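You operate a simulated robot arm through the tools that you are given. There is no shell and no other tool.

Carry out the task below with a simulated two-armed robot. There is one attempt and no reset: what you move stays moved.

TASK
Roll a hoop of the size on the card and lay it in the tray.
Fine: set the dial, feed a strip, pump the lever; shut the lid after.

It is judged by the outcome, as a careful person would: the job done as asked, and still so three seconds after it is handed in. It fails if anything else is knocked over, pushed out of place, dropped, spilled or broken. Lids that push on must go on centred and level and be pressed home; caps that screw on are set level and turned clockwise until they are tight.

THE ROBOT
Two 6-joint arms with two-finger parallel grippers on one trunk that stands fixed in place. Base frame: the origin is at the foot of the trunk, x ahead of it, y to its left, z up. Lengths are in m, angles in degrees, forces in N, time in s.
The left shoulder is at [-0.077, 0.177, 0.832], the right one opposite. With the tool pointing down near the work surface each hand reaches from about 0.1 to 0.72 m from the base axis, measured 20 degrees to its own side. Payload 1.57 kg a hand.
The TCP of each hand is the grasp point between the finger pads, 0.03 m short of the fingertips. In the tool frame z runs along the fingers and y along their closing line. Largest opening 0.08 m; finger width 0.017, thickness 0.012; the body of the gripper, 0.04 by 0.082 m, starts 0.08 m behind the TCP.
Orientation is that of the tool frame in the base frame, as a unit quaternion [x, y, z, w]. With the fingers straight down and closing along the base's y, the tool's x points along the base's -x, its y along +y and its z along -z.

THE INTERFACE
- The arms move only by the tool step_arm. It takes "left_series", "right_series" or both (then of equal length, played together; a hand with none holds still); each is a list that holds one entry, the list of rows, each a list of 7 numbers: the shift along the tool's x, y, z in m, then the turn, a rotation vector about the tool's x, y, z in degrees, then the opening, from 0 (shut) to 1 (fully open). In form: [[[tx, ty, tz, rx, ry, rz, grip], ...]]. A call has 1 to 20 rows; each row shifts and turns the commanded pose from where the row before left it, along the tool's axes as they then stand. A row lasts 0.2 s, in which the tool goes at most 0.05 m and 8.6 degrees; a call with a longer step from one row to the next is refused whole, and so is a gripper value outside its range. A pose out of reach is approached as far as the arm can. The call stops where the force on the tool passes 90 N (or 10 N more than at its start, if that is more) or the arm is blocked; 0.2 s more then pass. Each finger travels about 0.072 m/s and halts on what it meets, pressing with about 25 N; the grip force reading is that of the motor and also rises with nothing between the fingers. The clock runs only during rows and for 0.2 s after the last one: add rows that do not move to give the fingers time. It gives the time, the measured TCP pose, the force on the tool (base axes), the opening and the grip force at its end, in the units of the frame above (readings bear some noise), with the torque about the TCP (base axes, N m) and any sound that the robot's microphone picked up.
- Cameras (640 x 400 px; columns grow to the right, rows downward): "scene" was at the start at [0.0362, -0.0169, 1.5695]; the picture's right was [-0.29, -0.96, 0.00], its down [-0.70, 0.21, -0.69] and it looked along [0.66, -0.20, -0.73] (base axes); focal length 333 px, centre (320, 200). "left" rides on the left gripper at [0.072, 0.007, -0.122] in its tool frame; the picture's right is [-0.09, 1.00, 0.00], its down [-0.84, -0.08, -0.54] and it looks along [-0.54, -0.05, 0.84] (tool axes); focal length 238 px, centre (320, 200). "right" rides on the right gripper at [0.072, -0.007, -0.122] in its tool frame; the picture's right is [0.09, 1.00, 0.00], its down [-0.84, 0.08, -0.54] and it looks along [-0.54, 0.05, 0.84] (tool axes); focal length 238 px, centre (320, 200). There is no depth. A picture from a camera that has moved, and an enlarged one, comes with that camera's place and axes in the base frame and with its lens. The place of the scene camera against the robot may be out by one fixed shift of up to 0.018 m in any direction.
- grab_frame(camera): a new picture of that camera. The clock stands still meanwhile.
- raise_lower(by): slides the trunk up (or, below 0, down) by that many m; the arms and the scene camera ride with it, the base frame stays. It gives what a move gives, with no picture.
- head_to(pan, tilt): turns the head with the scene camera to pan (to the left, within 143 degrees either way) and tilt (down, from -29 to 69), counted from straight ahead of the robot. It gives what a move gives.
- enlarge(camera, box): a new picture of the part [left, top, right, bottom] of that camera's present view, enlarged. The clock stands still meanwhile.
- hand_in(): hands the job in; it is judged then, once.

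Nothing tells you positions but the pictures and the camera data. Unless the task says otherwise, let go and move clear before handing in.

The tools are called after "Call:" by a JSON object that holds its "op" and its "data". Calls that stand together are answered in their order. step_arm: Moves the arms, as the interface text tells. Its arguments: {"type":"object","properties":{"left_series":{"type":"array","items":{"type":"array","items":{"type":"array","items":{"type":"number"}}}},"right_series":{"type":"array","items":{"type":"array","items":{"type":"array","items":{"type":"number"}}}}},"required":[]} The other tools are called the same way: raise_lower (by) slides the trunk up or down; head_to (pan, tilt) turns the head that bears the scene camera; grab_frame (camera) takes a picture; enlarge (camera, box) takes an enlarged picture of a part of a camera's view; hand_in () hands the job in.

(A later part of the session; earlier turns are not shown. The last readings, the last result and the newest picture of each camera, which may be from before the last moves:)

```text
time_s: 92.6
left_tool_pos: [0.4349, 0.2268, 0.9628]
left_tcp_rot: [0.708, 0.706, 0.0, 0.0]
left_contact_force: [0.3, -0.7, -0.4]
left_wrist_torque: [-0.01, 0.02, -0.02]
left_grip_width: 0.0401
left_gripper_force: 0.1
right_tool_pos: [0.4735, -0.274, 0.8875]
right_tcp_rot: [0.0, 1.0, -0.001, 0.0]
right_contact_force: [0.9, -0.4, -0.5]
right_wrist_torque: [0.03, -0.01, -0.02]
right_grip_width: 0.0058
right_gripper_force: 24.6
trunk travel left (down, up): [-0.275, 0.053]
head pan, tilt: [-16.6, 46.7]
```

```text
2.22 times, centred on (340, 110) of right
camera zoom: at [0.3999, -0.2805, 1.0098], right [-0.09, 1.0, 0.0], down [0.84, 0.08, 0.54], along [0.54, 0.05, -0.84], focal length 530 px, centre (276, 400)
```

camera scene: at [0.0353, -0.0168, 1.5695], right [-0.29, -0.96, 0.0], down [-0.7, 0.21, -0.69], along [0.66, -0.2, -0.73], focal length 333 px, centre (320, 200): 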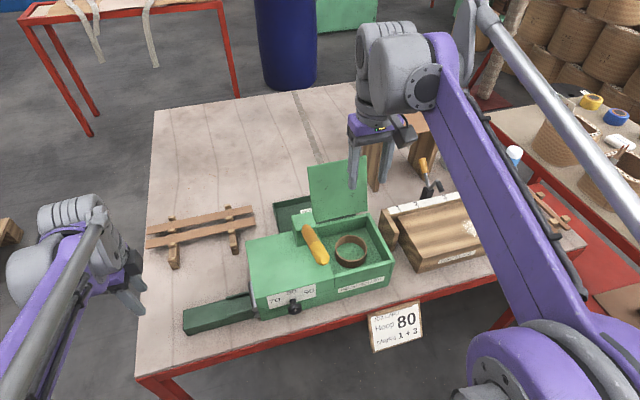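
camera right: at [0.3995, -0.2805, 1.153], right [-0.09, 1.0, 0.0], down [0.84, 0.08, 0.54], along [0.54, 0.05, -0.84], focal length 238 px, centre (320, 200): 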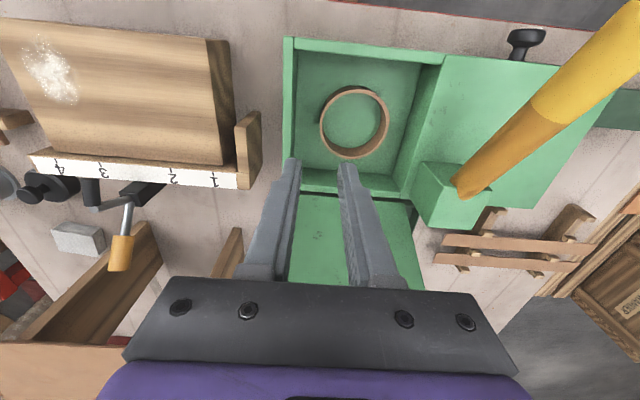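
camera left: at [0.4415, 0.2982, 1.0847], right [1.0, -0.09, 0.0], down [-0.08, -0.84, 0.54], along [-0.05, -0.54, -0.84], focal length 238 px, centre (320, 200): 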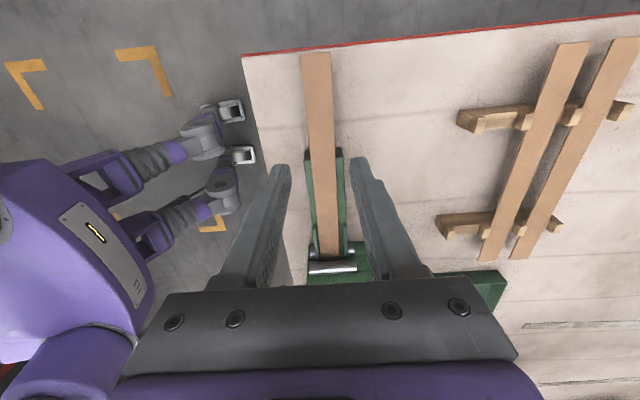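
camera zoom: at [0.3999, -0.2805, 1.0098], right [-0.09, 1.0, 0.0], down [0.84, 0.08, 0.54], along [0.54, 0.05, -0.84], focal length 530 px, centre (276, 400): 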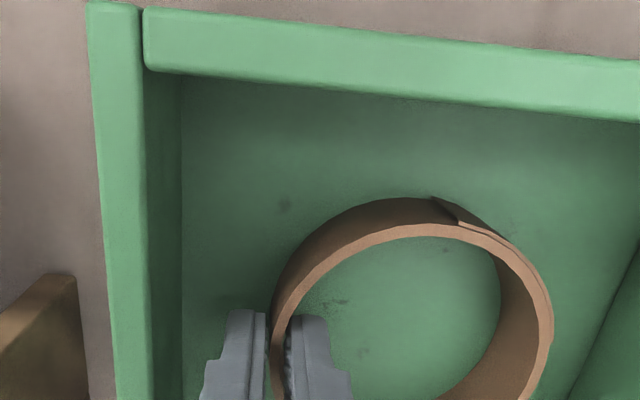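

The hoop wall is held. Lifting straight up and checking.

Call:
{"op": "step_arm", "data": {"right_series": [[[0, 0, -0.01, 0, 0, 0, 0.0], [0, 0, -0.02, 0, 0, 0, 0.0], [0, 0, -0.03, 0, 0, 0, 0.0], [0, 0, -0.03, 0, 0, 0, 0.0], [0, 0, 0, 0, 0, 0, 0.0]]]}}

Call:
{"op": "grab_frame", "data": {"camera": "right"}}

Call:
{"op": "enlarge", "data": {"camera": "scene", "box": [270, 140, 430, 300]}}

```text
time_s: 93.8
left_tool_pos: [0.4352, 0.2284, 0.9622]
left_tcp_rot: [0.707, 0.707, 0.0, 0.0]
left_contact_force: [-0.4, -0.2, 0.9]
left_wrist_torque: [-0.03, -0.01, 0.01]
left_grip_width: 0.0401
left_gripper_force: 0.0
right_tool_pos: [0.4729, -0.2725, 0.9778]
right_tcp_rot: [0.0, 1.0, -0.002, 0.0]
right_contact_force: [0.5, -0.6, -0.7]
right_wrist_torque: [-0.01, 0.02, -0.04]
right_grip_width: 0.0058
right_gripper_force: 25.0
trunk travel left (down, up): [-0.275, 0.053]
head pan, tilt: [-16.6, 46.7]
```

```text
taken
camera right: at [0.3993, -0.2799, 1.0999], right [-0.09, 1.0, 0.0], down [0.84, 0.08, 0.54], along [0.54, 0.05, -0.84], focal length 238 px, centre (320, 200)
```

right: 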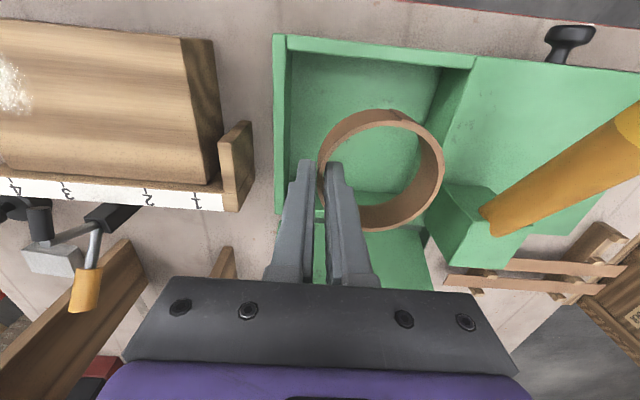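

```text
2.50 times, centred on (350, 220) of scene
camera zoom: at [0.0364, -0.017, 1.5694], right [-0.29, -0.96, 0.0], down [-0.7, 0.21, -0.69], along [0.66, -0.2, -0.73], focal length 833 px, centre (245, 150)
```

zoom: 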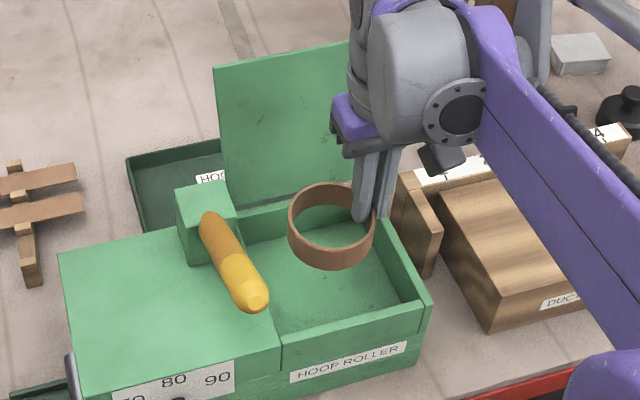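

The hoop is held level. The open lid stands between me and the tray and the forearm could brush it, so I'll set the hoop down on the flat machine top left of the lever, shut the lid, then re-pick the hoop and carry it to the tray.

Call:
{"op": "step_arm", "data": {"right_series": [[[0, 0, -0.04, 0, 0, 0, 0.0], [0, 0, -0.045, 0, 0, 0, 0.0], [0, 0.04, 0, 0, 0, 0, 0.0], [0, 0.04, 0, 0, 0, 0, 0.0], [0, 0.04, 0, 0, 0, 0, 0.0], [0, 0.04, 0, 0, 0, 0, 0.0], [0, 0.0425, 0, 0, 0, 0, 0.0], [0, 0, 0, 0, 0, 0, 0.0]]]}}

Call:
{"op": "grab_frame", "data": {"camera": "right"}}

Call:
{"op": "enlarge", "data": {"camera": "scene", "box": [220, 120, 420, 320]}}

```text
time_s: 95.6
left_tool_pos: [0.4341, 0.2272, 0.963]
left_tcp_rot: [0.706, 0.708, 0.0, 0.001]
left_contact_force: [0.7, 0.5, 0.6]
left_wrist_torque: [0.02, 0.01, 0.01]
left_grip_width: 0.0397
left_gripper_force: 0.0
right_tool_pos: [0.4699, -0.0701, 1.0617]
right_tcp_rot: [0.0, 1.0, -0.002, 0.0]
right_contact_force: [-0.4, -1.6, -0.1]
right_wrist_torque: [-0.03, -0.01, 0.02]
right_grip_width: 0.0057
right_gripper_force: 24.8
trunk travel left (down, up): [-0.275, 0.053]
head pan, tilt: [-16.6, 46.7]
```

```text
taken
camera right: at [0.3969, -0.0767, 1.1852], right [-0.09, 1.0, 0.0], down [0.84, 0.08, 0.54], along [0.54, 0.05, -0.84], focal length 238 px, centre (320, 200)
```

right: 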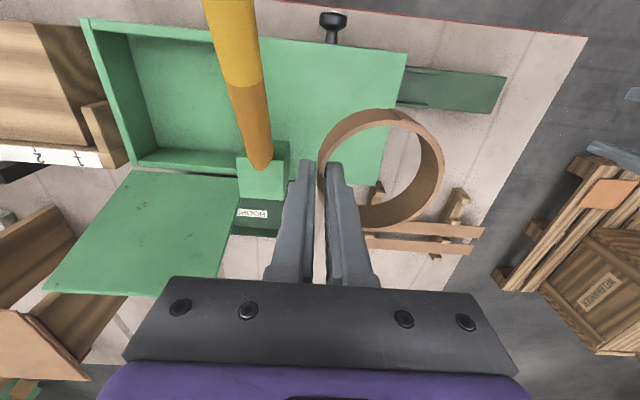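

```text
2.00 times, centred on (320, 220) of scene
camera zoom: at [0.036, -0.0176, 1.5694], right [-0.29, -0.96, 0.0], down [-0.7, 0.21, -0.69], along [0.66, -0.2, -0.73], focal length 667 px, centre (320, 160)
```

zoom: 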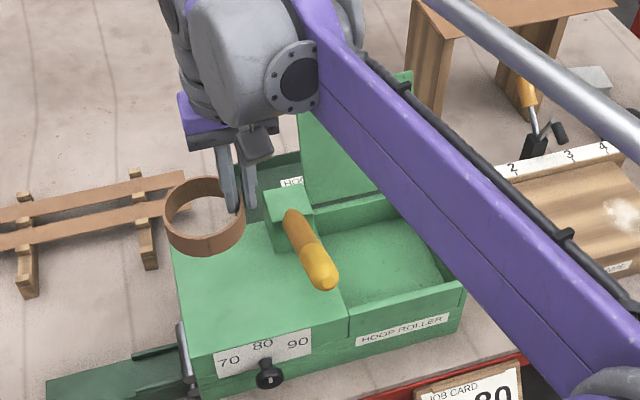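

The hoop is over the left half of the machine top, whose left edge is at y ≈ 0.014 and rear edge at x ≈ 0.55. I'll shift 6 mm right and lower it until it just touches.

Call:
{"op": "step_arm", "data": {"right_series": [[[0, -0.006, 0.03, 0, 0, 0, 0.0], [0, 0, 0.04, 0, 0, 0, 0.0], [0, 0, 0.035, 0, 0, 0, 0.0], [0, 0, 0.008, 0, 0, 0, 0.0], [0, 0, 0, 0, 0, 0, 0.0]]]}}

Call:
{"op": "enlarge", "data": {"camera": "scene", "box": [230, 170, 380, 300]}}

Call:
{"op": "grab_frame", "data": {"camera": "right"}}

```text
time_s: 96.8
left_tool_pos: [0.4346, 0.2269, 0.9629]
left_tcp_rot: [0.707, 0.707, 0.001, 0.0]
left_contact_force: [-0.6, 0.8, 0.2]
left_wrist_torque: [-0.02, -0.02, -0.01]
left_grip_width: 0.04
left_gripper_force: 0.1
right_tool_pos: [0.4716, -0.0756, 0.9483]
right_tcp_rot: [0.0, 1.0, -0.002, 0.0]
right_contact_force: [-0.1, -0.1, 0.1]
right_wrist_torque: [-0.02, 0.02, 0.01]
right_grip_width: 0.0055
right_gripper_force: 25.4
trunk travel left (down, up): [-0.275, 0.053]
head pan, tilt: [-16.6, 46.7]
```

```text
3.08 times, centred on (305, 235) of scene
camera zoom: at [0.0362, -0.0169, 1.5695], right [-0.29, -0.96, 0.0], down [-0.7, 0.21, -0.69], along [0.66, -0.2, -0.73], focal length 1026 px, centre (366, 92)
```

zoom: 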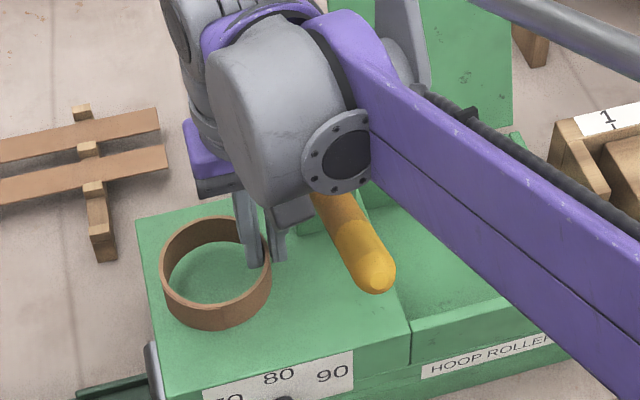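

```text
taken
camera right: at [0.3989, -0.0825, 1.0704], right [-0.09, 1.0, 0.0], down [0.84, 0.08, 0.54], along [0.54, 0.05, -0.84], focal length 238 px, centre (320, 200)
```

right: 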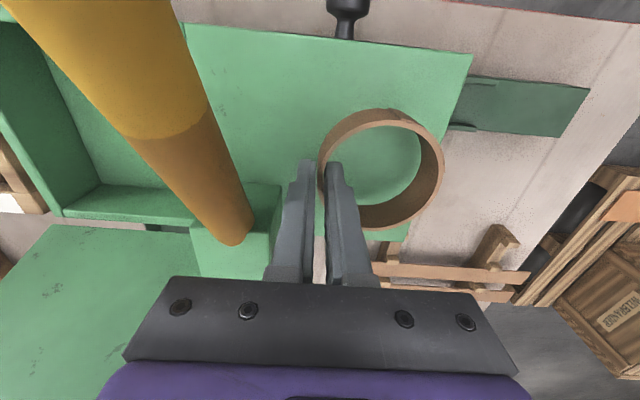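

Call:
{"op": "step_arm", "data": {"right_series": [[[0, 0, 0.003, 0, 0, 0, 0.0], [0, 0, 0.002, 0, 0, 0, 0.0], [0, 0, 0, 0, 0, 0, 0.0]]]}}

Call:
{"op": "step_arm", "data": {"right_series": [[[0, 0, 0.002, 0, 0, 0, 0.0], [0, 0, 0, 0, 0, 0, 0.0]]]}}

```text
time_s: 97.6
left_tool_pos: [0.4342, 0.2283, 0.9627]
left_tcp_rot: [0.708, 0.707, 0.0, 0.001]
left_contact_force: [0.6, -0.4, 0.4]
left_wrist_torque: [0.0, -0.01, 0.02]
left_grip_width: 0.0399
left_gripper_force: 0.0
right_tool_pos: [0.4725, -0.0758, 0.9436]
right_tcp_rot: [0.0, 1.0, -0.002, 0.0]
right_contact_force: [-0.1, -0.1, 0.0]
right_wrist_torque: [-0.02, -0.01, -0.02]
right_grip_width: 0.0057
right_gripper_force: 25.0
trunk travel left (down, up): [-0.275, 0.053]
head pan, tilt: [-16.6, 46.7]
```

```text
time_s: 98.2
left_tool_pos: [0.4347, 0.2279, 0.9624]
left_tcp_rot: [0.708, 0.707, 0.0, 0.0]
left_contact_force: [0.7, 0.1, -0.4]
left_wrist_torque: [0.0, 0.03, 0.0]
left_grip_width: 0.0405
left_gripper_force: 0.0
right_tool_pos: [0.4733, -0.0756, 0.9409]
right_tcp_rot: [0.001, 1.0, -0.002, 0.001]
right_contact_force: [-0.1, 0.2, 1.0]
right_wrist_torque: [0.0, -0.02, 0.01]
right_grip_width: 0.0057
right_gripper_force: 25.1
trunk travel left (down, up): [-0.275, 0.053]
head pan, tilt: [-16.6, 46.7]
```

Still no contact, so I'll keep lowering in 2 mm steps.

Call:
{"op": "step_arm", "data": {"right_series": [[[0, 0, 0.002, 0, 0, 0, 0.0], [0, 0, 0, 0, 0, 0, 0.0]]]}}

Call:
{"op": "step_arm", "data": {"right_series": [[[0, 0, 0.002, 0, 0, 0, 0.0], [0, 0, 0, 0, 0, 0, 0.0]]]}}

Call:
{"op": "enlarge", "data": {"camera": "scene", "box": [240, 190, 340, 290]}}

```text
time_s: 98.8
left_tool_pos: [0.4354, 0.2275, 0.9626]
left_tcp_rot: [0.707, 0.708, 0.0, 0.0]
left_contact_force: [-0.2, -0.1, -0.3]
left_wrist_torque: [0.02, -0.02, 0.01]
left_grip_width: 0.04
left_gripper_force: 0.1
right_tool_pos: [0.4741, -0.0762, 0.9387]
right_tcp_rot: [0.001, 1.0, -0.002, -0.001]
right_contact_force: [0.1, 0.6, -0.2]
right_wrist_torque: [0.01, -0.01, -0.02]
right_grip_width: 0.0054
right_gripper_force: 25.1
trunk travel left (down, up): [-0.275, 0.053]
head pan, tilt: [-16.6, 46.7]
```

```text
time_s: 99.4
left_tool_pos: [0.4337, 0.2274, 0.9628]
left_tcp_rot: [0.707, 0.707, 0.0, 0.0]
left_contact_force: [0.2, -0.5, 0.1]
left_wrist_torque: [-0.03, 0.0, -0.05]
left_grip_width: 0.04
left_gripper_force: 0.1
right_tool_pos: [0.4737, -0.0759, 0.9382]
right_tcp_rot: [0.0, 1.0, -0.002, 0.001]
right_contact_force: [1.3, -0.5, 1.0]
right_wrist_torque: [0.04, 0.0, 0.02]
right_grip_width: 0.0058
right_gripper_force: 25.4
trunk travel left (down, up): [-0.275, 0.053]
head pan, tilt: [-16.6, 46.7]
```

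```text
4.00 times, centred on (290, 240) of scene
camera zoom: at [0.0361, -0.0169, 1.5695], right [-0.29, -0.96, 0.0], down [-0.7, 0.21, -0.69], along [0.66, -0.2, -0.73], focal length 1333 px, centre (440, 40)
```

zoom: 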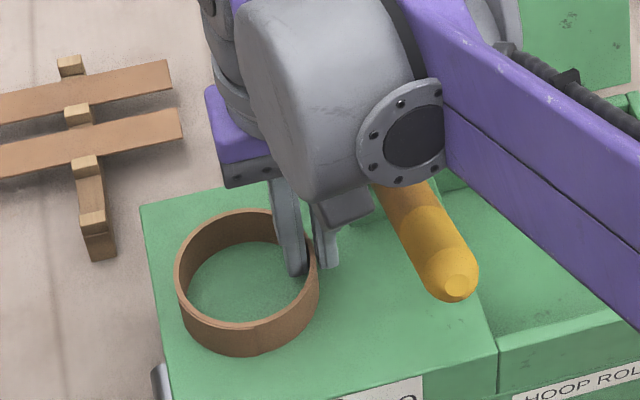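

Call:
{"op": "step_arm", "data": {"right_series": [[[0, 0, 0.0025, 0, 0, 0, 0.0], [0, 0, 0, 0, 0, 0, 0.0]]]}}

Call:
{"op": "step_arm", "data": {"right_series": [[[0, 0, 0.0025, 0, 0, 0, 0.0], [0, 0, 0, 0, 0, 0, 0.0]]]}}

```text
time_s: 100.0
left_tool_pos: [0.4338, 0.2275, 0.964]
left_tcp_rot: [0.707, 0.707, 0.001, 0.001]
left_contact_force: [0.4, 0.3, 0.3]
left_wrist_torque: [0.02, 0.01, 0.03]
left_grip_width: 0.0401
left_gripper_force: 0.1
right_tool_pos: [0.4725, -0.0764, 0.9358]
right_tcp_rot: [0.0, 1.0, -0.002, 0.001]
right_contact_force: [4.4, -2.9, 23.0]
right_wrist_torque: [-0.02, -0.13, -0.18]
right_grip_width: 0.0059
right_gripper_force: 25.1
trunk travel left (down, up): [-0.275, 0.053]
head pan, tilt: [-16.6, 46.7]
```

```text
time_s: 100.6
left_tool_pos: [0.4338, 0.2275, 0.963]
left_tcp_rot: [0.707, 0.707, 0.001, 0.001]
left_contact_force: [-0.2, 0.0, -0.1]
left_wrist_torque: [0.0, -0.01, -0.01]
left_grip_width: 0.0402
left_gripper_force: 0.1
right_tool_pos: [0.4729, -0.0768, 0.932]
right_tcp_rot: [0.001, 1.0, -0.002, -0.001]
right_contact_force: [2.0, -3.9, 21.9]
right_wrist_torque: [0.08, -0.05, -0.21]
right_grip_width: 0.0057
right_gripper_force: 24.5
trunk travel left (down, up): [-0.275, 0.053]
head pan, tilt: [-16.6, 46.7]
```

The hoop is on the machine top now (contact felt). Releasing and lifting the hand straight up.

Call:
{"op": "step_arm", "data": {"right_series": [[[0, 0, -0.001, 0, 0, 0, 0.15], [0, 0, 0, 0, 0, 0, 0.25], [0, 0, 0, 0, 0, 0, 0.3], [0, 0, -0.02, 0, 0, 0, 0.3], [0, 0, -0.04, 0, 0, 0, 0.3], [0, 0, -0.04, 0, 0, 0, 0.3], [0, 0, -0.045, 0, 0, 0, 0.3], [0, 0, 0, 0, 0, 0, 0.3]]]}}

Call:
{"op": "grab_frame", "data": {"camera": "right"}}

Call:
{"op": "enlarge", "data": {"camera": "scene", "box": [230, 140, 420, 310]}}

```text
time_s: 102.4
left_tool_pos: [0.4343, 0.2282, 0.9626]
left_tcp_rot: [0.707, 0.707, 0.0, 0.0]
left_contact_force: [-0.1, 0.3, 0.6]
left_wrist_torque: [0.02, 0.01, 0.01]
left_grip_width: 0.0398
left_gripper_force: 0.1
right_tool_pos: [0.4746, -0.075, 1.079]
right_tcp_rot: [0.0, 1.0, -0.002, -0.001]
right_contact_force: [-1.0, -0.9, -1.2]
right_wrist_torque: [0.01, -0.04, 0.0]
right_grip_width: 0.0241
right_gripper_force: 0.1
trunk travel left (down, up): [-0.275, 0.053]
head pan, tilt: [-16.6, 46.7]
```

```text
taken
camera right: at [0.4024, -0.0816, 1.2013], right [-0.09, 1.0, 0.0], down [0.84, 0.08, 0.54], along [0.54, 0.05, -0.84], focal length 238 px, centre (320, 200)
```

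right: 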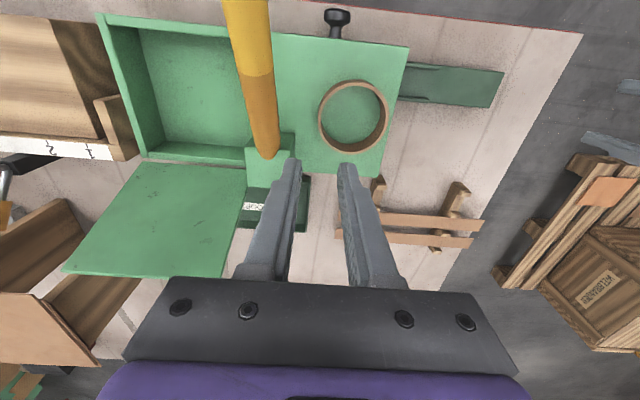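

```text
2.35 times, centred on (325, 225) of scene
camera zoom: at [0.0363, -0.0169, 1.5694], right [-0.29, -0.96, 0.0], down [-0.7, 0.21, -0.69], along [0.66, -0.2, -0.73], focal length 784 px, centre (308, 141)
```

zoom: 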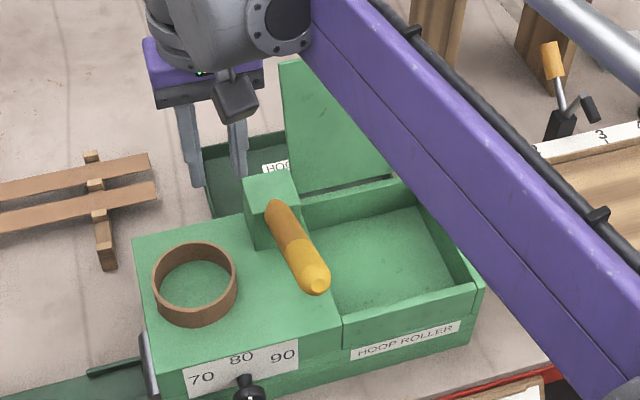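

The hoop sits safely on the machine top. Now I'll go back behind the lid to grip its knob: up, across, then over the lid's edge in the tilted posture.

Call:
{"op": "step_arm", "data": {"right_series": [[[0, -0.04, -0.025, 0, 0, 0, 0.6], [0, -0.04, -0.025, 0, 0, 0, 0.6], [0.015, -0.04, -0.02, 0, 0, 0, 0.6], [0.015, -0.0405, 0, 0, 0, 0, 0.6], [0, 0, 0, 0, -7.5, 0, 0.6], [0, 0, 0, 0, -7.5, 0, 0.6], [0, 0, 0, 0, -7.5, 0, 0.6], [0, 0, 0, 0, -7.5, 0, 0.6], [-0.039, 0, 0.0225, 0, 0, 0, 0.6], [-0.039, 0, 0.0225, 0, 0, 0, 0.6], [-0.039, 0, 0.0225, 0, 0, 0, 0.6], [-0.039, 0, 0.0225, 0, 0, 0, 0.6], [0, 0, 0, 0, 0, 0, 0.6]]]}}

Call:
{"op": "grab_frame", "data": {"camera": "right"}}

Call:
{"op": "grab_frame", "data": {"camera": "scene"}}

```text
time_s: 105.2
left_tool_pos: [0.4327, 0.2271, 0.9632]
left_tcp_rot: [0.707, 0.707, 0.001, 0.001]
left_contact_force: [0.0, -0.2, -0.5]
left_wrist_torque: [0.0, 0.01, 0.0]
left_grip_width: 0.04
left_gripper_force: 0.1
right_tool_pos: [0.6234, -0.2382, 1.1485]
right_tcp_rot: [0.0, 0.966, -0.002, 0.259]
right_contact_force: [-0.4, -0.2, -1.1]
right_wrist_torque: [0.0, -0.02, 0.02]
right_grip_width: 0.0479
right_gripper_force: 0.0
trunk travel left (down, up): [-0.275, 0.053]
head pan, tilt: [-16.6, 46.7]
```

```text
taken
camera right: at [0.4985, -0.2432, 1.2192], right [-0.08, 1.0, -0.05], down [0.45, 0.08, 0.89], along [0.89, 0.05, -0.46], focal length 238 px, centre (320, 200)
```

right: 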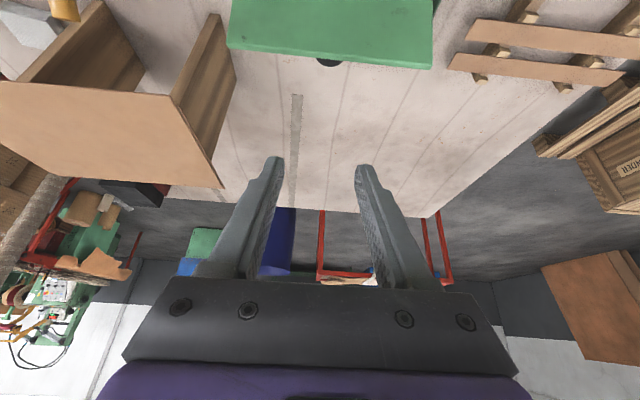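

```text
taken
camera scene: at [0.0348, -0.0168, 1.5695], right [-0.29, -0.96, 0.0], down [-0.7, 0.21, -0.69], along [0.66, -0.2, -0.73], focal length 333 px, centre (320, 200)
```

scene: 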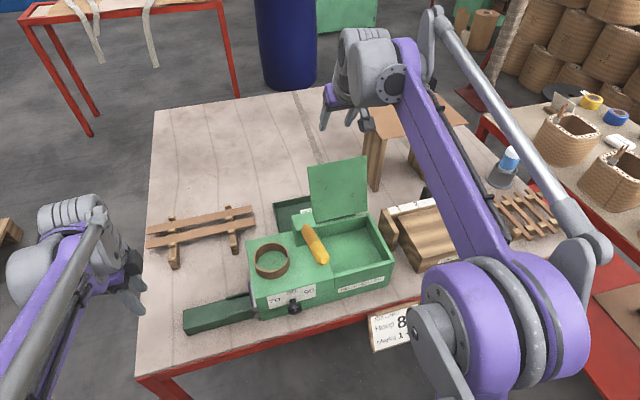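

Call:
{"op": "step_arm", "data": {"right_series": [[[0.01, 0, 0.0173, 0, 0, 0, 0.6], [0.015, 0, 0.026, 0, 0, 0, 0.6], [0.014, 0, 0.024, 0, 0, 0, 0.6], [0, 0, 0, 0, 7.5, 0, 0.6], [0, 0, 0, 0, 7.5, 0, 0.6], [0, 0, 0, 0, 7.5, 0, 0.6], [0, 0, 0, 0, 7.5, 0, 0.6], [0, 0.002, 0.025, 0, 0, 0, 0.6], [0, 0, 0, 0, 0, 0, 0.6]]]}}

Call:
{"op": "grab_frame", "data": {"camera": "right"}}

Call:
{"op": "enlarge", "data": {"camera": "scene", "box": [250, 100, 450, 300]}}

```text
time_s: 107.2
left_tool_pos: [0.4357, 0.2279, 0.9635]
left_tcp_rot: [0.708, 0.707, 0.0, -0.001]
left_contact_force: [-0.1, -0.4, 0.1]
left_wrist_torque: [-0.01, -0.01, -0.06]
left_grip_width: 0.04
left_gripper_force: 0.1
right_tool_pos: [0.6244, -0.2355, 1.0444]
right_tcp_rot: [0.0, 1.0, -0.002, -0.001]
right_contact_force: [0.1, -0.4, -0.7]
right_wrist_torque: [0.0, 0.01, -0.02]
right_grip_width: 0.0477
right_gripper_force: 0.1
trunk travel left (down, up): [-0.275, 0.053]
head pan, tilt: [-16.6, 46.7]
```

```text
taken
camera right: at [0.5519, -0.2413, 1.167], right [-0.09, 1.0, 0.0], down [0.84, 0.08, 0.54], along [0.54, 0.05, -0.84], focal length 238 px, centre (320, 200)
```

right: 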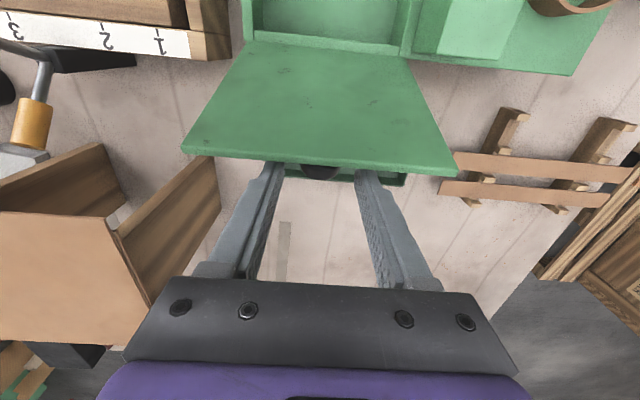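

```text
2.00 times, centred on (350, 200) of scene
camera zoom: at [0.0372, -0.0171, 1.5695], right [-0.29, -0.96, 0.0], down [-0.7, 0.21, -0.69], along [0.66, -0.2, -0.73], focal length 667 px, centre (260, 200)
```

zoom: 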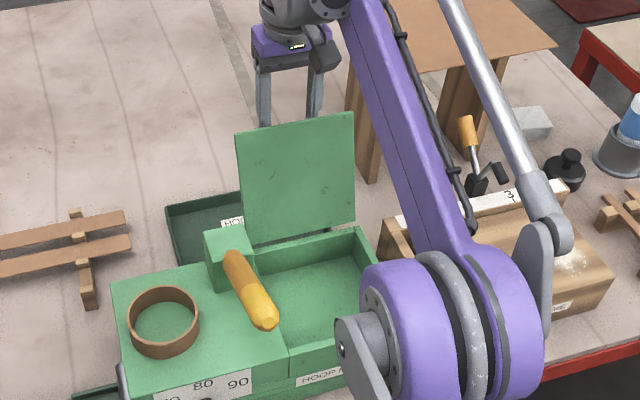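

Call:
{"op": "step_arm", "data": {"right_series": [[[0.001, 0, 0.013, 0, 0, 0, 0.6], [0.001, 0, 0.012, 0, 0, 0, 0.6], [0, 0, 0, 0, 0, 0, 0.4], [0, 0, 0, 0, 0, 0, 0.2], [0, 0, 0, 0, 0, 0, 0.1], [0, 0, 0, 0, 0, 0, 0.1]]]}}

Call:
{"op": "grab_frame", "data": {"camera": "right"}}

```text
time_s: 108.6
left_tool_pos: [0.4345, 0.2279, 0.9634]
left_tcp_rot: [0.707, 0.707, 0.0, 0.0]
left_contact_force: [0.6, -1.2, 0.5]
left_wrist_torque: [-0.02, 0.0, -0.01]
left_grip_width: 0.0402
left_gripper_force: 0.1
right_tool_pos: [0.6214, -0.2357, 1.0213]
right_tcp_rot: [0.0, 1.0, -0.001, -0.001]
right_contact_force: [-1.1, -3.4, 1.4]
right_wrist_torque: [-0.04, 0.09, 0.02]
right_grip_width: 0.027
right_gripper_force: 38.1
trunk travel left (down, up): [-0.275, 0.053]
head pan, tilt: [-16.6, 46.7]
```

```text
taken
camera right: at [0.548, -0.2415, 1.1435], right [-0.09, 1.0, 0.0], down [0.84, 0.08, 0.54], along [0.54, 0.05, -0.84], focal length 238 px, centre (320, 200)
```

right: 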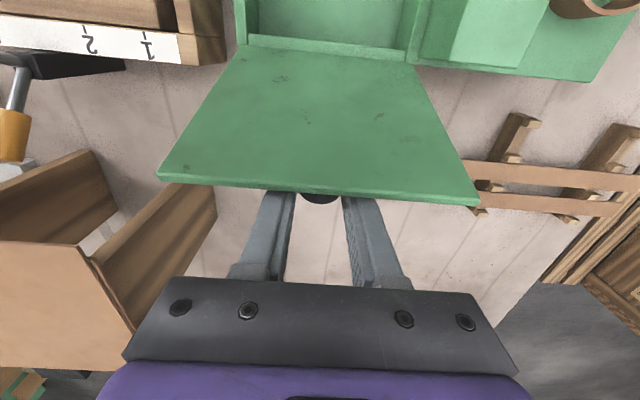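

The knob is gripped at 27 mm. I'll close the lid by rotating rigidly about the hinge, 30° first.

Call:
{"op": "step_arm", "data": {"right_series": [[[0.0084, 0, -0.0043, 0, -3.75, 0, 0.1], [0.0084, 0, -0.0043, 0, -3.75, 0, 0.1], [0.0168, 0, -0.008, 0, -7.5, 0, 0.1], [0.0168, 0, -0.008, 0, -7.5, 0, 0.1], [0.0168, 0, -0.008, 0, -7.5, 0, 0.1], [0, 0, 0, 0, 0, 0, 0.1]]]}}

Call:
{"op": "grab_frame", "data": {"camera": "right"}}

Call:
{"op": "enlarge", "data": {"camera": "scene", "box": [230, 100, 450, 300]}}

```text
time_s: 110.0
left_tool_pos: [0.4355, 0.2273, 0.9621]
left_tcp_rot: [0.706, 0.708, -0.001, -0.001]
left_contact_force: [-0.2, 0.5, 0.6]
left_wrist_torque: [0.02, -0.01, -0.02]
left_grip_width: 0.0399
left_gripper_force: 0.1
right_tool_pos: [0.5504, -0.2349, 1.0381]
right_tcp_rot: [0.001, 0.966, -0.002, 0.257]
right_contact_force: [-1.9, 1.1, -22.8]
right_wrist_torque: [-0.03, 0.4, 0.0]
right_grip_width: 0.0272
right_gripper_force: 37.9
trunk travel left (down, up): [-0.275, 0.053]
head pan, tilt: [-16.6, 46.7]
```

```text
taken
camera right: at [0.4264, -0.2418, 1.1084], right [-0.08, 1.0, -0.05], down [0.46, 0.08, 0.89], along [0.89, 0.05, -0.46], focal length 238 px, centre (320, 200)
```

right: 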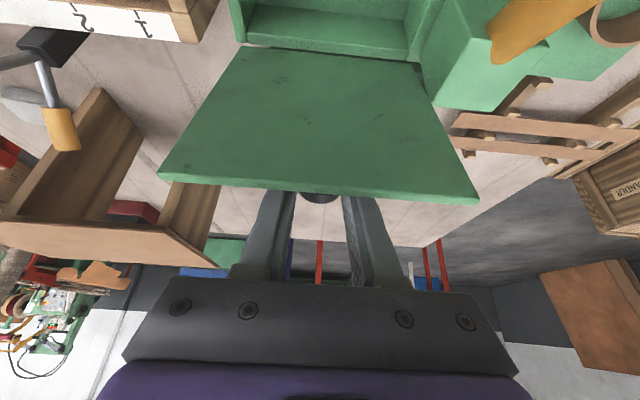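

```text
2.00 times, centred on (340, 200) of scene
camera zoom: at [0.0379, -0.0175, 1.5693], right [-0.29, -0.96, 0.0], down [-0.7, 0.21, -0.69], along [0.66, -0.2, -0.73], focal length 667 px, centre (280, 200)
```

zoom: 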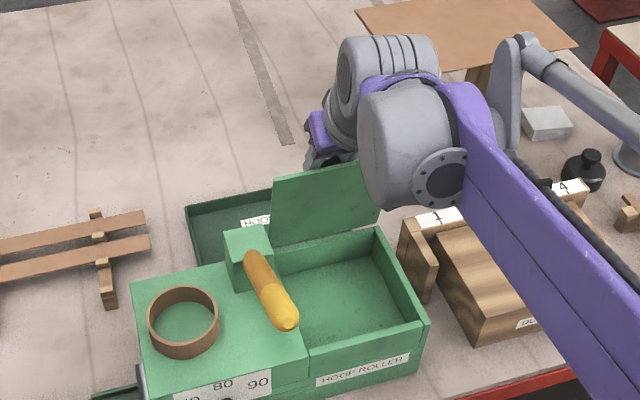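

Closing smoothly. Continuing another 30°, with a small correction for the slight upward pull.

Call:
{"op": "step_arm", "data": {"right_series": [[[0.0173, 0, -0.0072, 0, -7.5, 0, 0.1], [0.017, 0, -0.0077, 0, -7.5, 0, 0.1], [0.017, 0, -0.0077, 0, -7.5, 0, 0.1], [0.017, 0, -0.0077, 0, -7.5, 0, 0.1], [0, 0, 0, 0, 0, 0, 0.1]]]}}

Call:
{"op": "grab_frame", "data": {"camera": "right"}}

Call:
{"op": "enlarge", "data": {"camera": "scene", "box": [230, 100, 450, 300]}}

```text
time_s: 111.2
left_tool_pos: [0.4353, 0.2274, 0.9618]
left_tcp_rot: [0.707, 0.707, 0.0, 0.001]
left_contact_force: [-0.2, 0.6, 0.3]
left_wrist_torque: [0.01, 0.02, -0.02]
left_grip_width: 0.0401
left_gripper_force: 0.1
right_tool_pos: [0.4806, -0.2343, 1.018]
right_tcp_rot: [-0.001, 0.865, -0.002, 0.501]
right_contact_force: [7.8, 2.0, -0.8]
right_wrist_torque: [0.13, -1.04, 0.01]
right_grip_width: 0.0271
right_gripper_force: 38.1
trunk travel left (down, up): [-0.275, 0.053]
head pan, tilt: [-16.6, 46.7]
```

```text
taken
camera right: at [0.3387, -0.2419, 1.0166], right [-0.05, 1.0, -0.08], down [-0.05, 0.08, 1.0], along [1.0, 0.05, 0.05], focal length 238 px, centre (320, 200)
```

right: 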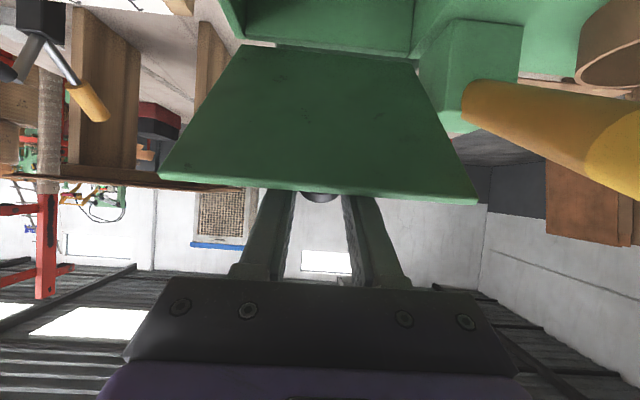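

```text
2.00 times, centred on (340, 200) of scene
camera zoom: at [0.0374, -0.0167, 1.5696], right [-0.29, -0.96, 0.0], down [-0.7, 0.21, -0.69], along [0.66, -0.2, -0.73], focal length 667 px, centre (280, 200)
```

zoom: 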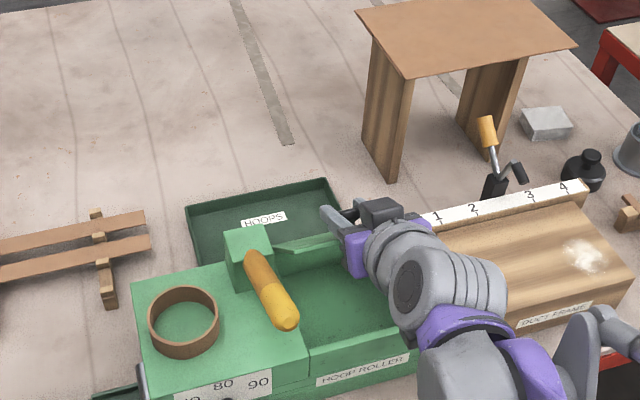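

At about 50°. I'll rotate two more steps rigidly, then lower the rest along the arc.

Call:
{"op": "step_arm", "data": {"right_series": [[[0.017, 0, -0.0077, 0, -7.5, 0, 0.1], [0.017, 0, -0.0077, 0, -7.5, 0, 0.1], [0, 0, 0, 0, 0, 0, 0.1]]]}}

Call:
{"op": "grab_frame", "data": {"camera": "right"}}

Call:
{"op": "enlarge", "data": {"camera": "scene", "box": [230, 150, 450, 330]}}

```text
time_s: 112.0
left_tool_pos: [0.4345, 0.2278, 0.9634]
left_tcp_rot: [0.708, 0.707, 0.0, 0.0]
left_contact_force: [0.4, -0.2, -0.8]
left_wrist_torque: [0.01, 0.03, -0.02]
left_grip_width: 0.0401
left_gripper_force: 0.1
right_tool_pos: [0.4514, -0.2349, 0.993]
right_tcp_rot: [-0.001, 0.793, -0.003, 0.609]
right_contact_force: [-0.9, -0.8, 1.2]
right_wrist_torque: [0.08, -0.24, -0.13]
right_grip_width: 0.0274
right_gripper_force: 38.0
trunk travel left (down, up): [-0.275, 0.053]
head pan, tilt: [-16.6, 46.7]
```

```text
taken
camera right: at [0.3139, -0.2422, 0.9553], right [-0.02, 1.0, -0.09], down [-0.31, 0.08, 0.95], along [0.95, 0.05, 0.3], focal length 238 px, centre (320, 200)
```

right: 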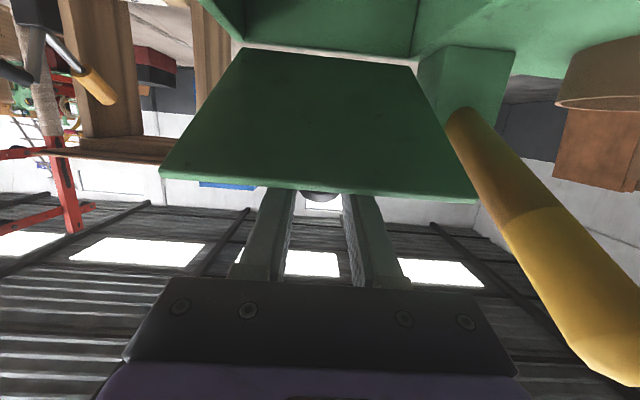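

```text
2.22 times, centred on (340, 240) of scene
camera zoom: at [0.0359, -0.017, 1.5694], right [-0.29, -0.96, 0.0], down [-0.7, 0.21, -0.69], along [0.66, -0.2, -0.73], focal length 741 px, centre (276, 111)
```

zoom: 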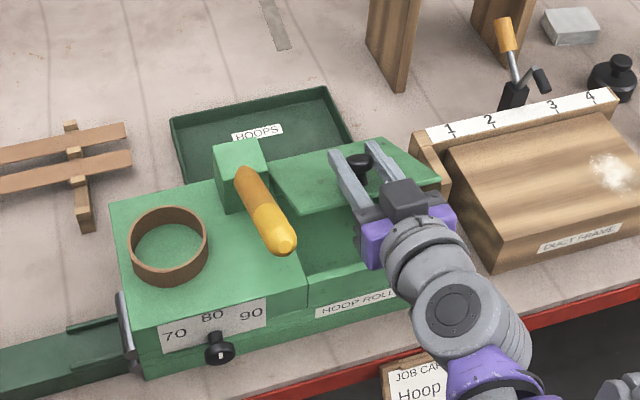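

Lid is at about 35°, still held. Lowering along the remaining arc with the hand angle fixed.

Call:
{"op": "step_arm", "data": {"right_series": [[[0.0101, 0, -0.0053, 0, 0, 0, 0.1], [0.0101, 0, -0.0053, 0, 0, 0, 0.1], [0.0101, 0, -0.0053, 0, 0, 0, 0.1], [0.011, 0, -0.0022, 0, 0, 0, 0.1], [0.011, 0, -0.0022, 0, 0, 0, 0.1], [0, 0, 0, 0, 0, 0, 0.1]]]}}

Call:
{"op": "grab_frame", "data": {"camera": "right"}}

Call:
{"op": "enlarge", "data": {"camera": "scene", "box": [230, 150, 450, 330]}}

```text
time_s: 113.4
left_tool_pos: [0.4346, 0.2285, 0.9617]
left_tcp_rot: [0.707, 0.707, -0.001, -0.001]
left_contact_force: [0.1, 0.4, -1.2]
left_wrist_torque: [-0.02, 0.08, -0.03]
left_grip_width: 0.0398
left_gripper_force: 0.0
right_tool_pos: [0.4199, -0.2359, 0.948]
right_tcp_rot: [-0.001, 0.794, -0.002, 0.608]
right_contact_force: [12.3, 0.5, 1.7]
right_wrist_torque: [0.01, -1.03, -0.05]
right_grip_width: 0.0269
right_gripper_force: 37.1
trunk travel left (down, up): [-0.275, 0.053]
head pan, tilt: [-16.6, 46.7]
```

```text
taken
camera right: at [0.2818, -0.2421, 0.9106], right [-0.02, 1.0, -0.09], down [-0.31, 0.08, 0.95], along [0.95, 0.05, 0.3], focal length 238 px, centre (320, 200)
```

right: 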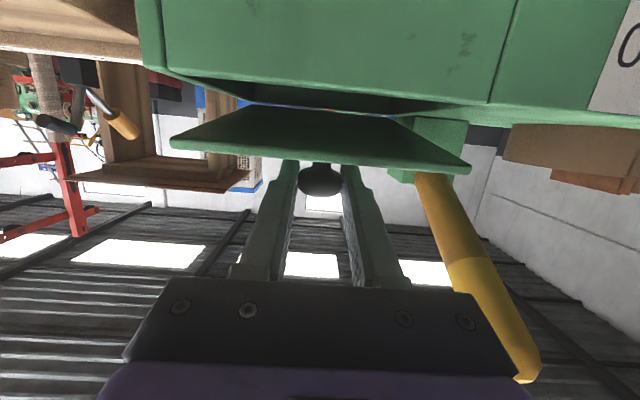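

```text
2.22 times, centred on (340, 240) of scene
camera zoom: at [0.0379, -0.0167, 1.5694], right [-0.29, -0.96, 0.0], down [-0.7, 0.21, -0.69], along [0.66, -0.2, -0.73], focal length 741 px, centre (276, 111)
```

zoom: 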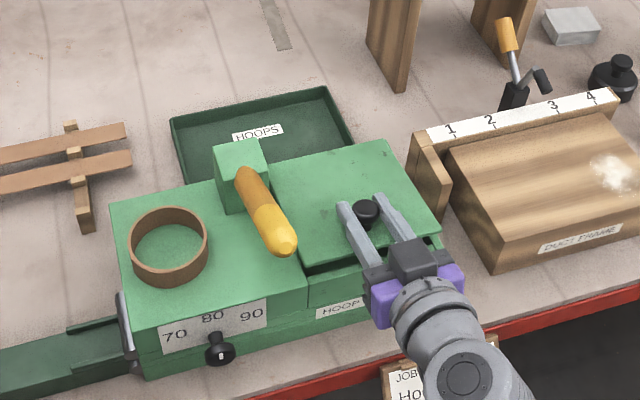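

Almost shut and still gripped. Lowering the last ~10–15° gently.

Call:
{"op": "step_arm", "data": {"right_series": [[[0.008, 0, -0.0005, 0, 0, 0, 0.1], [0.008, 0, 0, 0, 0, 0, 0.1], [0.006, 0, 0.0005, 0, 0, 0, 0.1], [0, 0, 0, 0, 0, 0, 0.1]]]}}

Call:
{"op": "enlarge", "data": {"camera": "scene", "box": [230, 150, 450, 330]}}

Call:
{"op": "grab_frame", "data": {"camera": "right"}}

```text
time_s: 114.4
left_tool_pos: [0.4351, 0.2275, 0.9633]
left_tcp_rot: [0.707, 0.707, 0.0, 0.0]
left_contact_force: [0.5, 0.1, 0.0]
left_wrist_torque: [0.01, -0.02, -0.08]
left_grip_width: 0.0397
left_gripper_force: 0.1
right_tool_pos: [0.4111, -0.2346, 0.9287]
right_tcp_rot: [-0.001, 0.794, -0.002, 0.608]
right_contact_force: [2.2, 3.1, 3.8]
right_wrist_torque: [0.05, -0.76, 0.01]
right_grip_width: 0.0273
right_gripper_force: 38.2
trunk travel left (down, up): [-0.275, 0.053]
head pan, tilt: [-16.6, 46.7]
```

```text
2.22 times, centred on (340, 240) of scene
camera zoom: at [0.036, -0.0163, 1.5695], right [-0.29, -0.96, 0.0], down [-0.7, 0.21, -0.69], along [0.66, -0.2, -0.73], focal length 741 px, centre (276, 111)
```

zoom: 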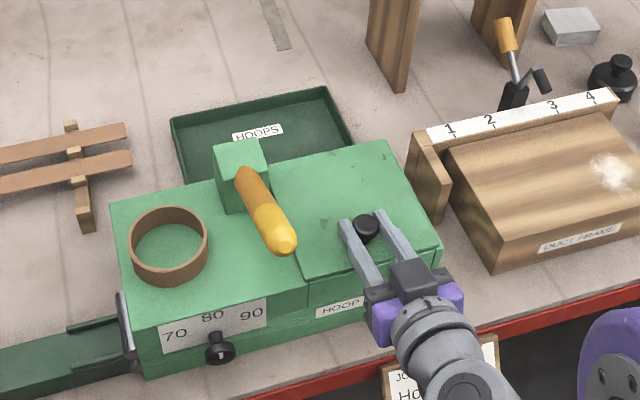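

```text
taken
camera right: at [0.2737, -0.2422, 0.8901], right [-0.02, 1.0, -0.09], down [-0.31, 0.08, 0.95], along [0.95, 0.05, 0.3], focal length 238 px, centre (320, 200)
```

right: 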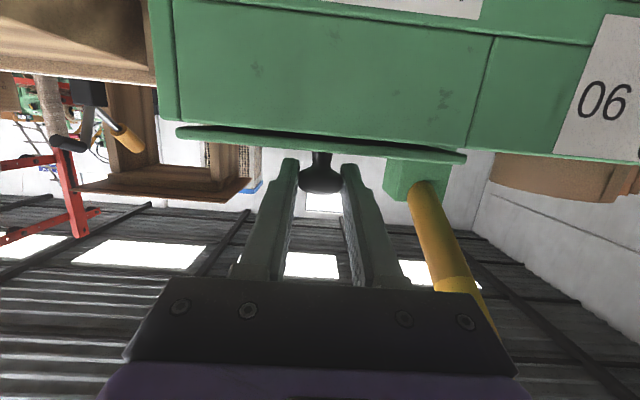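

Call:
{"op": "step_arm", "data": {"right_series": [[[0.003, 0, 0.0005, 0, 0, 0, 0.1], [0, 0, 0, 0, 0, 0, 0.1]]]}}

Call:
{"op": "step_arm", "data": {"right_series": [[[0.003, 0, 0.0005, 0, 0, 0, 0.1], [0, 0, 0, 0, 0, 0, 0.1]]]}}

Call:
{"op": "enlarge", "data": {"camera": "right", "box": [130, 60, 530, 220]}}

```text
time_s: 115.0
left_tool_pos: [0.4343, 0.2284, 0.9628]
left_tcp_rot: [0.707, 0.707, 0.0, 0.001]
left_contact_force: [0.8, -0.5, 0.3]
left_wrist_torque: [0.03, 0.01, 0.01]
left_grip_width: 0.0402
left_gripper_force: 0.0
right_tool_pos: [0.411, -0.2335, 0.9244]
right_tcp_rot: [-0.001, 0.793, -0.002, 0.609]
right_contact_force: [9.1, 0.7, 26.6]
right_wrist_torque: [0.05, -0.49, -0.01]
right_grip_width: 0.0274
right_gripper_force: 38.3
trunk travel left (down, up): [-0.275, 0.053]
head pan, tilt: [-16.6, 46.7]
```

```text
time_s: 115.6
left_tool_pos: [0.4334, 0.2277, 0.9628]
left_tcp_rot: [0.708, 0.707, 0.0, 0.001]
left_contact_force: [-0.2, 0.5, 0.4]
left_wrist_torque: [-0.04, 0.01, 0.02]
left_grip_width: 0.04
left_gripper_force: 0.0
right_tool_pos: [0.4101, -0.2349, 0.9229]
right_tcp_rot: [-0.001, 0.794, -0.003, 0.608]
right_contact_force: [2.7, -1.9, 28.6]
right_wrist_torque: [-0.05, -0.44, -0.12]
right_grip_width: 0.0269
right_gripper_force: 37.9
trunk travel left (down, up): [-0.275, 0.053]
head pan, tilt: [-16.6, 46.7]
```

```text
1.60 times, centred on (330, 140) of right
camera zoom: at [0.2727, -0.2421, 0.8862], right [-0.02, 1.0, -0.09], down [-0.3, 0.08, 0.95], along [0.95, 0.05, 0.3], focal length 381 px, centre (304, 296)
```

zoom: 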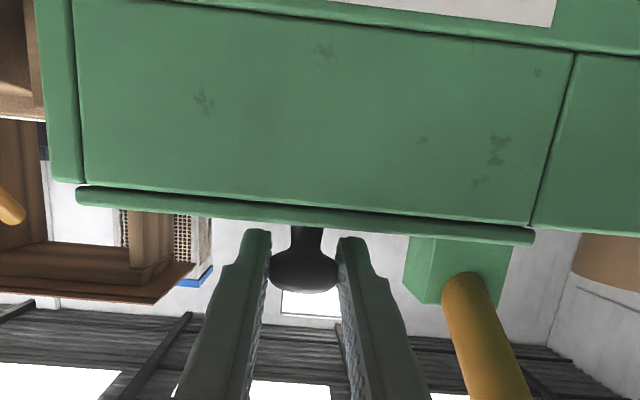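

The lid is fully seated (it resists at 28 N). Releasing the knob and backing off along the fingers, then up.

Call:
{"op": "step_arm", "data": {"right_series": [[[-0.003, 0, 0, 0, 0, 0, 0.3], [0, 0, 0, 0, 0, 0, 0.6], [0, 0, 0, 0, 0, 0, 0.6], [-0.01, 0, -0.03, 0, 0, 0, 0.6], [-0.02, 0, -0.03, 0, 0, 0, 0.6], [-0.045, 0, 0, 0, 0, 0, 0.6], [-0.045, 0, 0, 0, 0, 0, 0.6], [-0.045, 0, 0, 0, 0, 0, 0.6], [-0.03, 0, 0, 0, 0, 0, 0.6], [0, 0, 0, 0, 0, 0, 0.6]]]}}

Call:
{"op": "enlarge", "data": {"camera": "scene", "box": [230, 150, 450, 330]}}

```text
time_s: 117.8
left_tool_pos: [0.4345, 0.2274, 0.9628]
left_tcp_rot: [0.707, 0.707, 0.001, 0.0]
left_contact_force: [0.1, 0.3, 0.7]
left_wrist_torque: [0.01, 0.01, 0.01]
left_grip_width: 0.0402
left_gripper_force: 0.0
right_tool_pos: [0.4019, -0.2342, 1.1279]
right_tcp_rot: [-0.002, 0.793, -0.001, 0.609]
right_contact_force: [0.6, -0.5, -0.1]
right_wrist_torque: [-0.01, 0.01, 0.0]
right_grip_width: 0.0484
right_gripper_force: 0.1
trunk travel left (down, up): [-0.275, 0.053]
head pan, tilt: [-16.6, 46.7]
```

```text
2.22 times, centred on (340, 240) of scene
camera zoom: at [0.036, -0.0169, 1.5694], right [-0.29, -0.96, 0.0], down [-0.7, 0.21, -0.69], along [0.66, -0.2, -0.73], focal length 741 px, centre (276, 111)
```

zoom: 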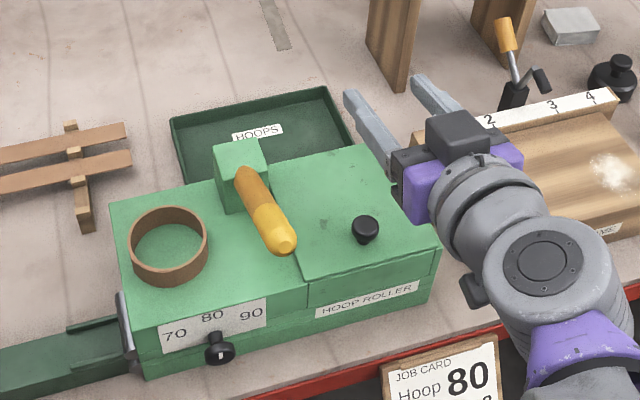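

The lid is shut and the dial still reads 80. Next I'll turn the hand back to vertical and look at the tray and hoop to plan the pick and placement.

Call:
{"op": "step_arm", "data": {"right_series": [[[0, 0, 0, 0, 7.5, 0, 0.5], [0, 0, 0, 0, 7.5, 0, 0.5], [0, 0, 0, 0, 7.5, 0, 0.5], [0, 0, 0, 0, 7.5, 0, 0.4], [0, 0, 0, 0, 7.5, 0, 0.3], [0, 0, 0, 0, 7.5, 0, 0.3], [0, 0, 0, 0, 7.5, 0, 0.3], [0, 0, 0, 0, 7.5, 0, 0.3], [0, 0, 0, 0, 7.5, 0, 0.3], [0, 0, 0, 0, 7.5, 0, 0.3], [-0.03, 0.03, 0, 0, 0, 0, 0.3], [-0.03, 0.03, 0, 0, 0, 0, 0.3], [-0.011, 0.045, 0, 0, 0, 0, 0.3], [0, 0.045, 0, 0, 0, 0, 0.3], [0, 0, 0, 0, 0, 0, 0.3]]]}}

Call:
{"op": "grab_frame", "data": {"camera": "right"}}

Call:
{"op": "grab_frame", "data": {"camera": "scene"}}

```text
time_s: 121.0
left_tool_pos: [0.4369, 0.2275, 0.9628]
left_tcp_rot: [0.707, 0.707, -0.001, -0.001]
left_contact_force: [-0.6, -0.5, -0.6]
left_wrist_torque: [0.02, 0.01, 0.0]
left_grip_width: 0.04
left_gripper_force: 0.1
right_tool_pos: [0.4753, -0.085, 1.1301]
right_tcp_rot: [-0.001, 1.0, -0.001, 0.001]
right_contact_force: [-0.6, 0.5, 0.2]
right_wrist_torque: [0.02, -0.01, 0.03]
right_grip_width: 0.0241
right_gripper_force: 0.0
trunk travel left (down, up): [-0.275, 0.053]
head pan, tilt: [-16.6, 46.7]
```

```text
taken
camera right: at [0.4029, -0.0921, 1.2512], right [-0.09, 1.0, 0.0], down [0.84, 0.08, 0.54], along [0.54, 0.05, -0.84], focal length 238 px, centre (320, 200)
```

right: 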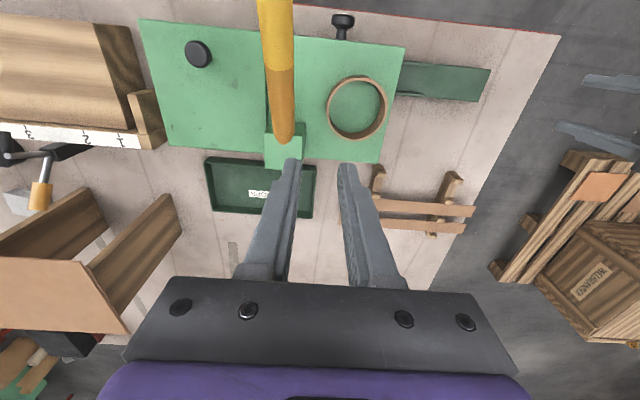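

```text
taken
camera scene: at [0.0361, -0.0175, 1.5695], right [-0.29, -0.96, 0.0], down [-0.7, 0.21, -0.69], along [0.66, -0.2, -0.73], focal length 333 px, centre (320, 200)
```

scene: 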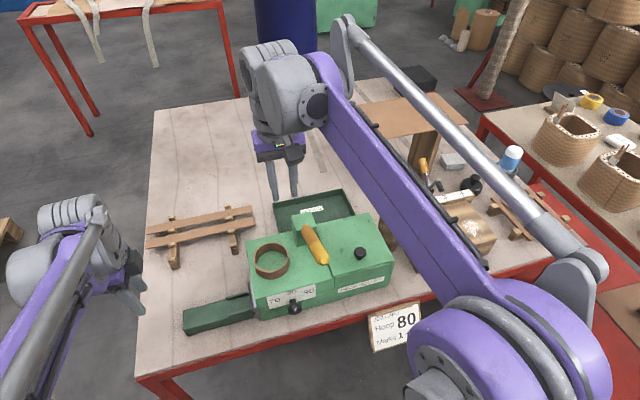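

Call:
{"op": "enlarge", "data": {"camera": "right", "box": [190, 60, 410, 230]}}

```text
2.35 times, centred on (300, 145) of right
camera zoom: at [0.4029, -0.0921, 1.2512], right [-0.09, 1.0, 0.0], down [0.84, 0.08, 0.54], along [0.54, 0.05, -0.84], focal length 561 px, centre (367, 329)
```

zoom: 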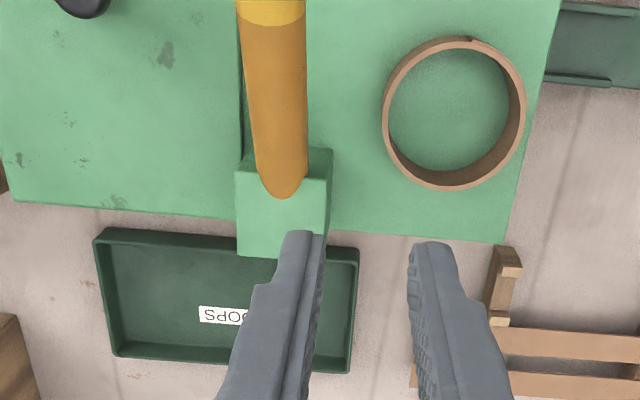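

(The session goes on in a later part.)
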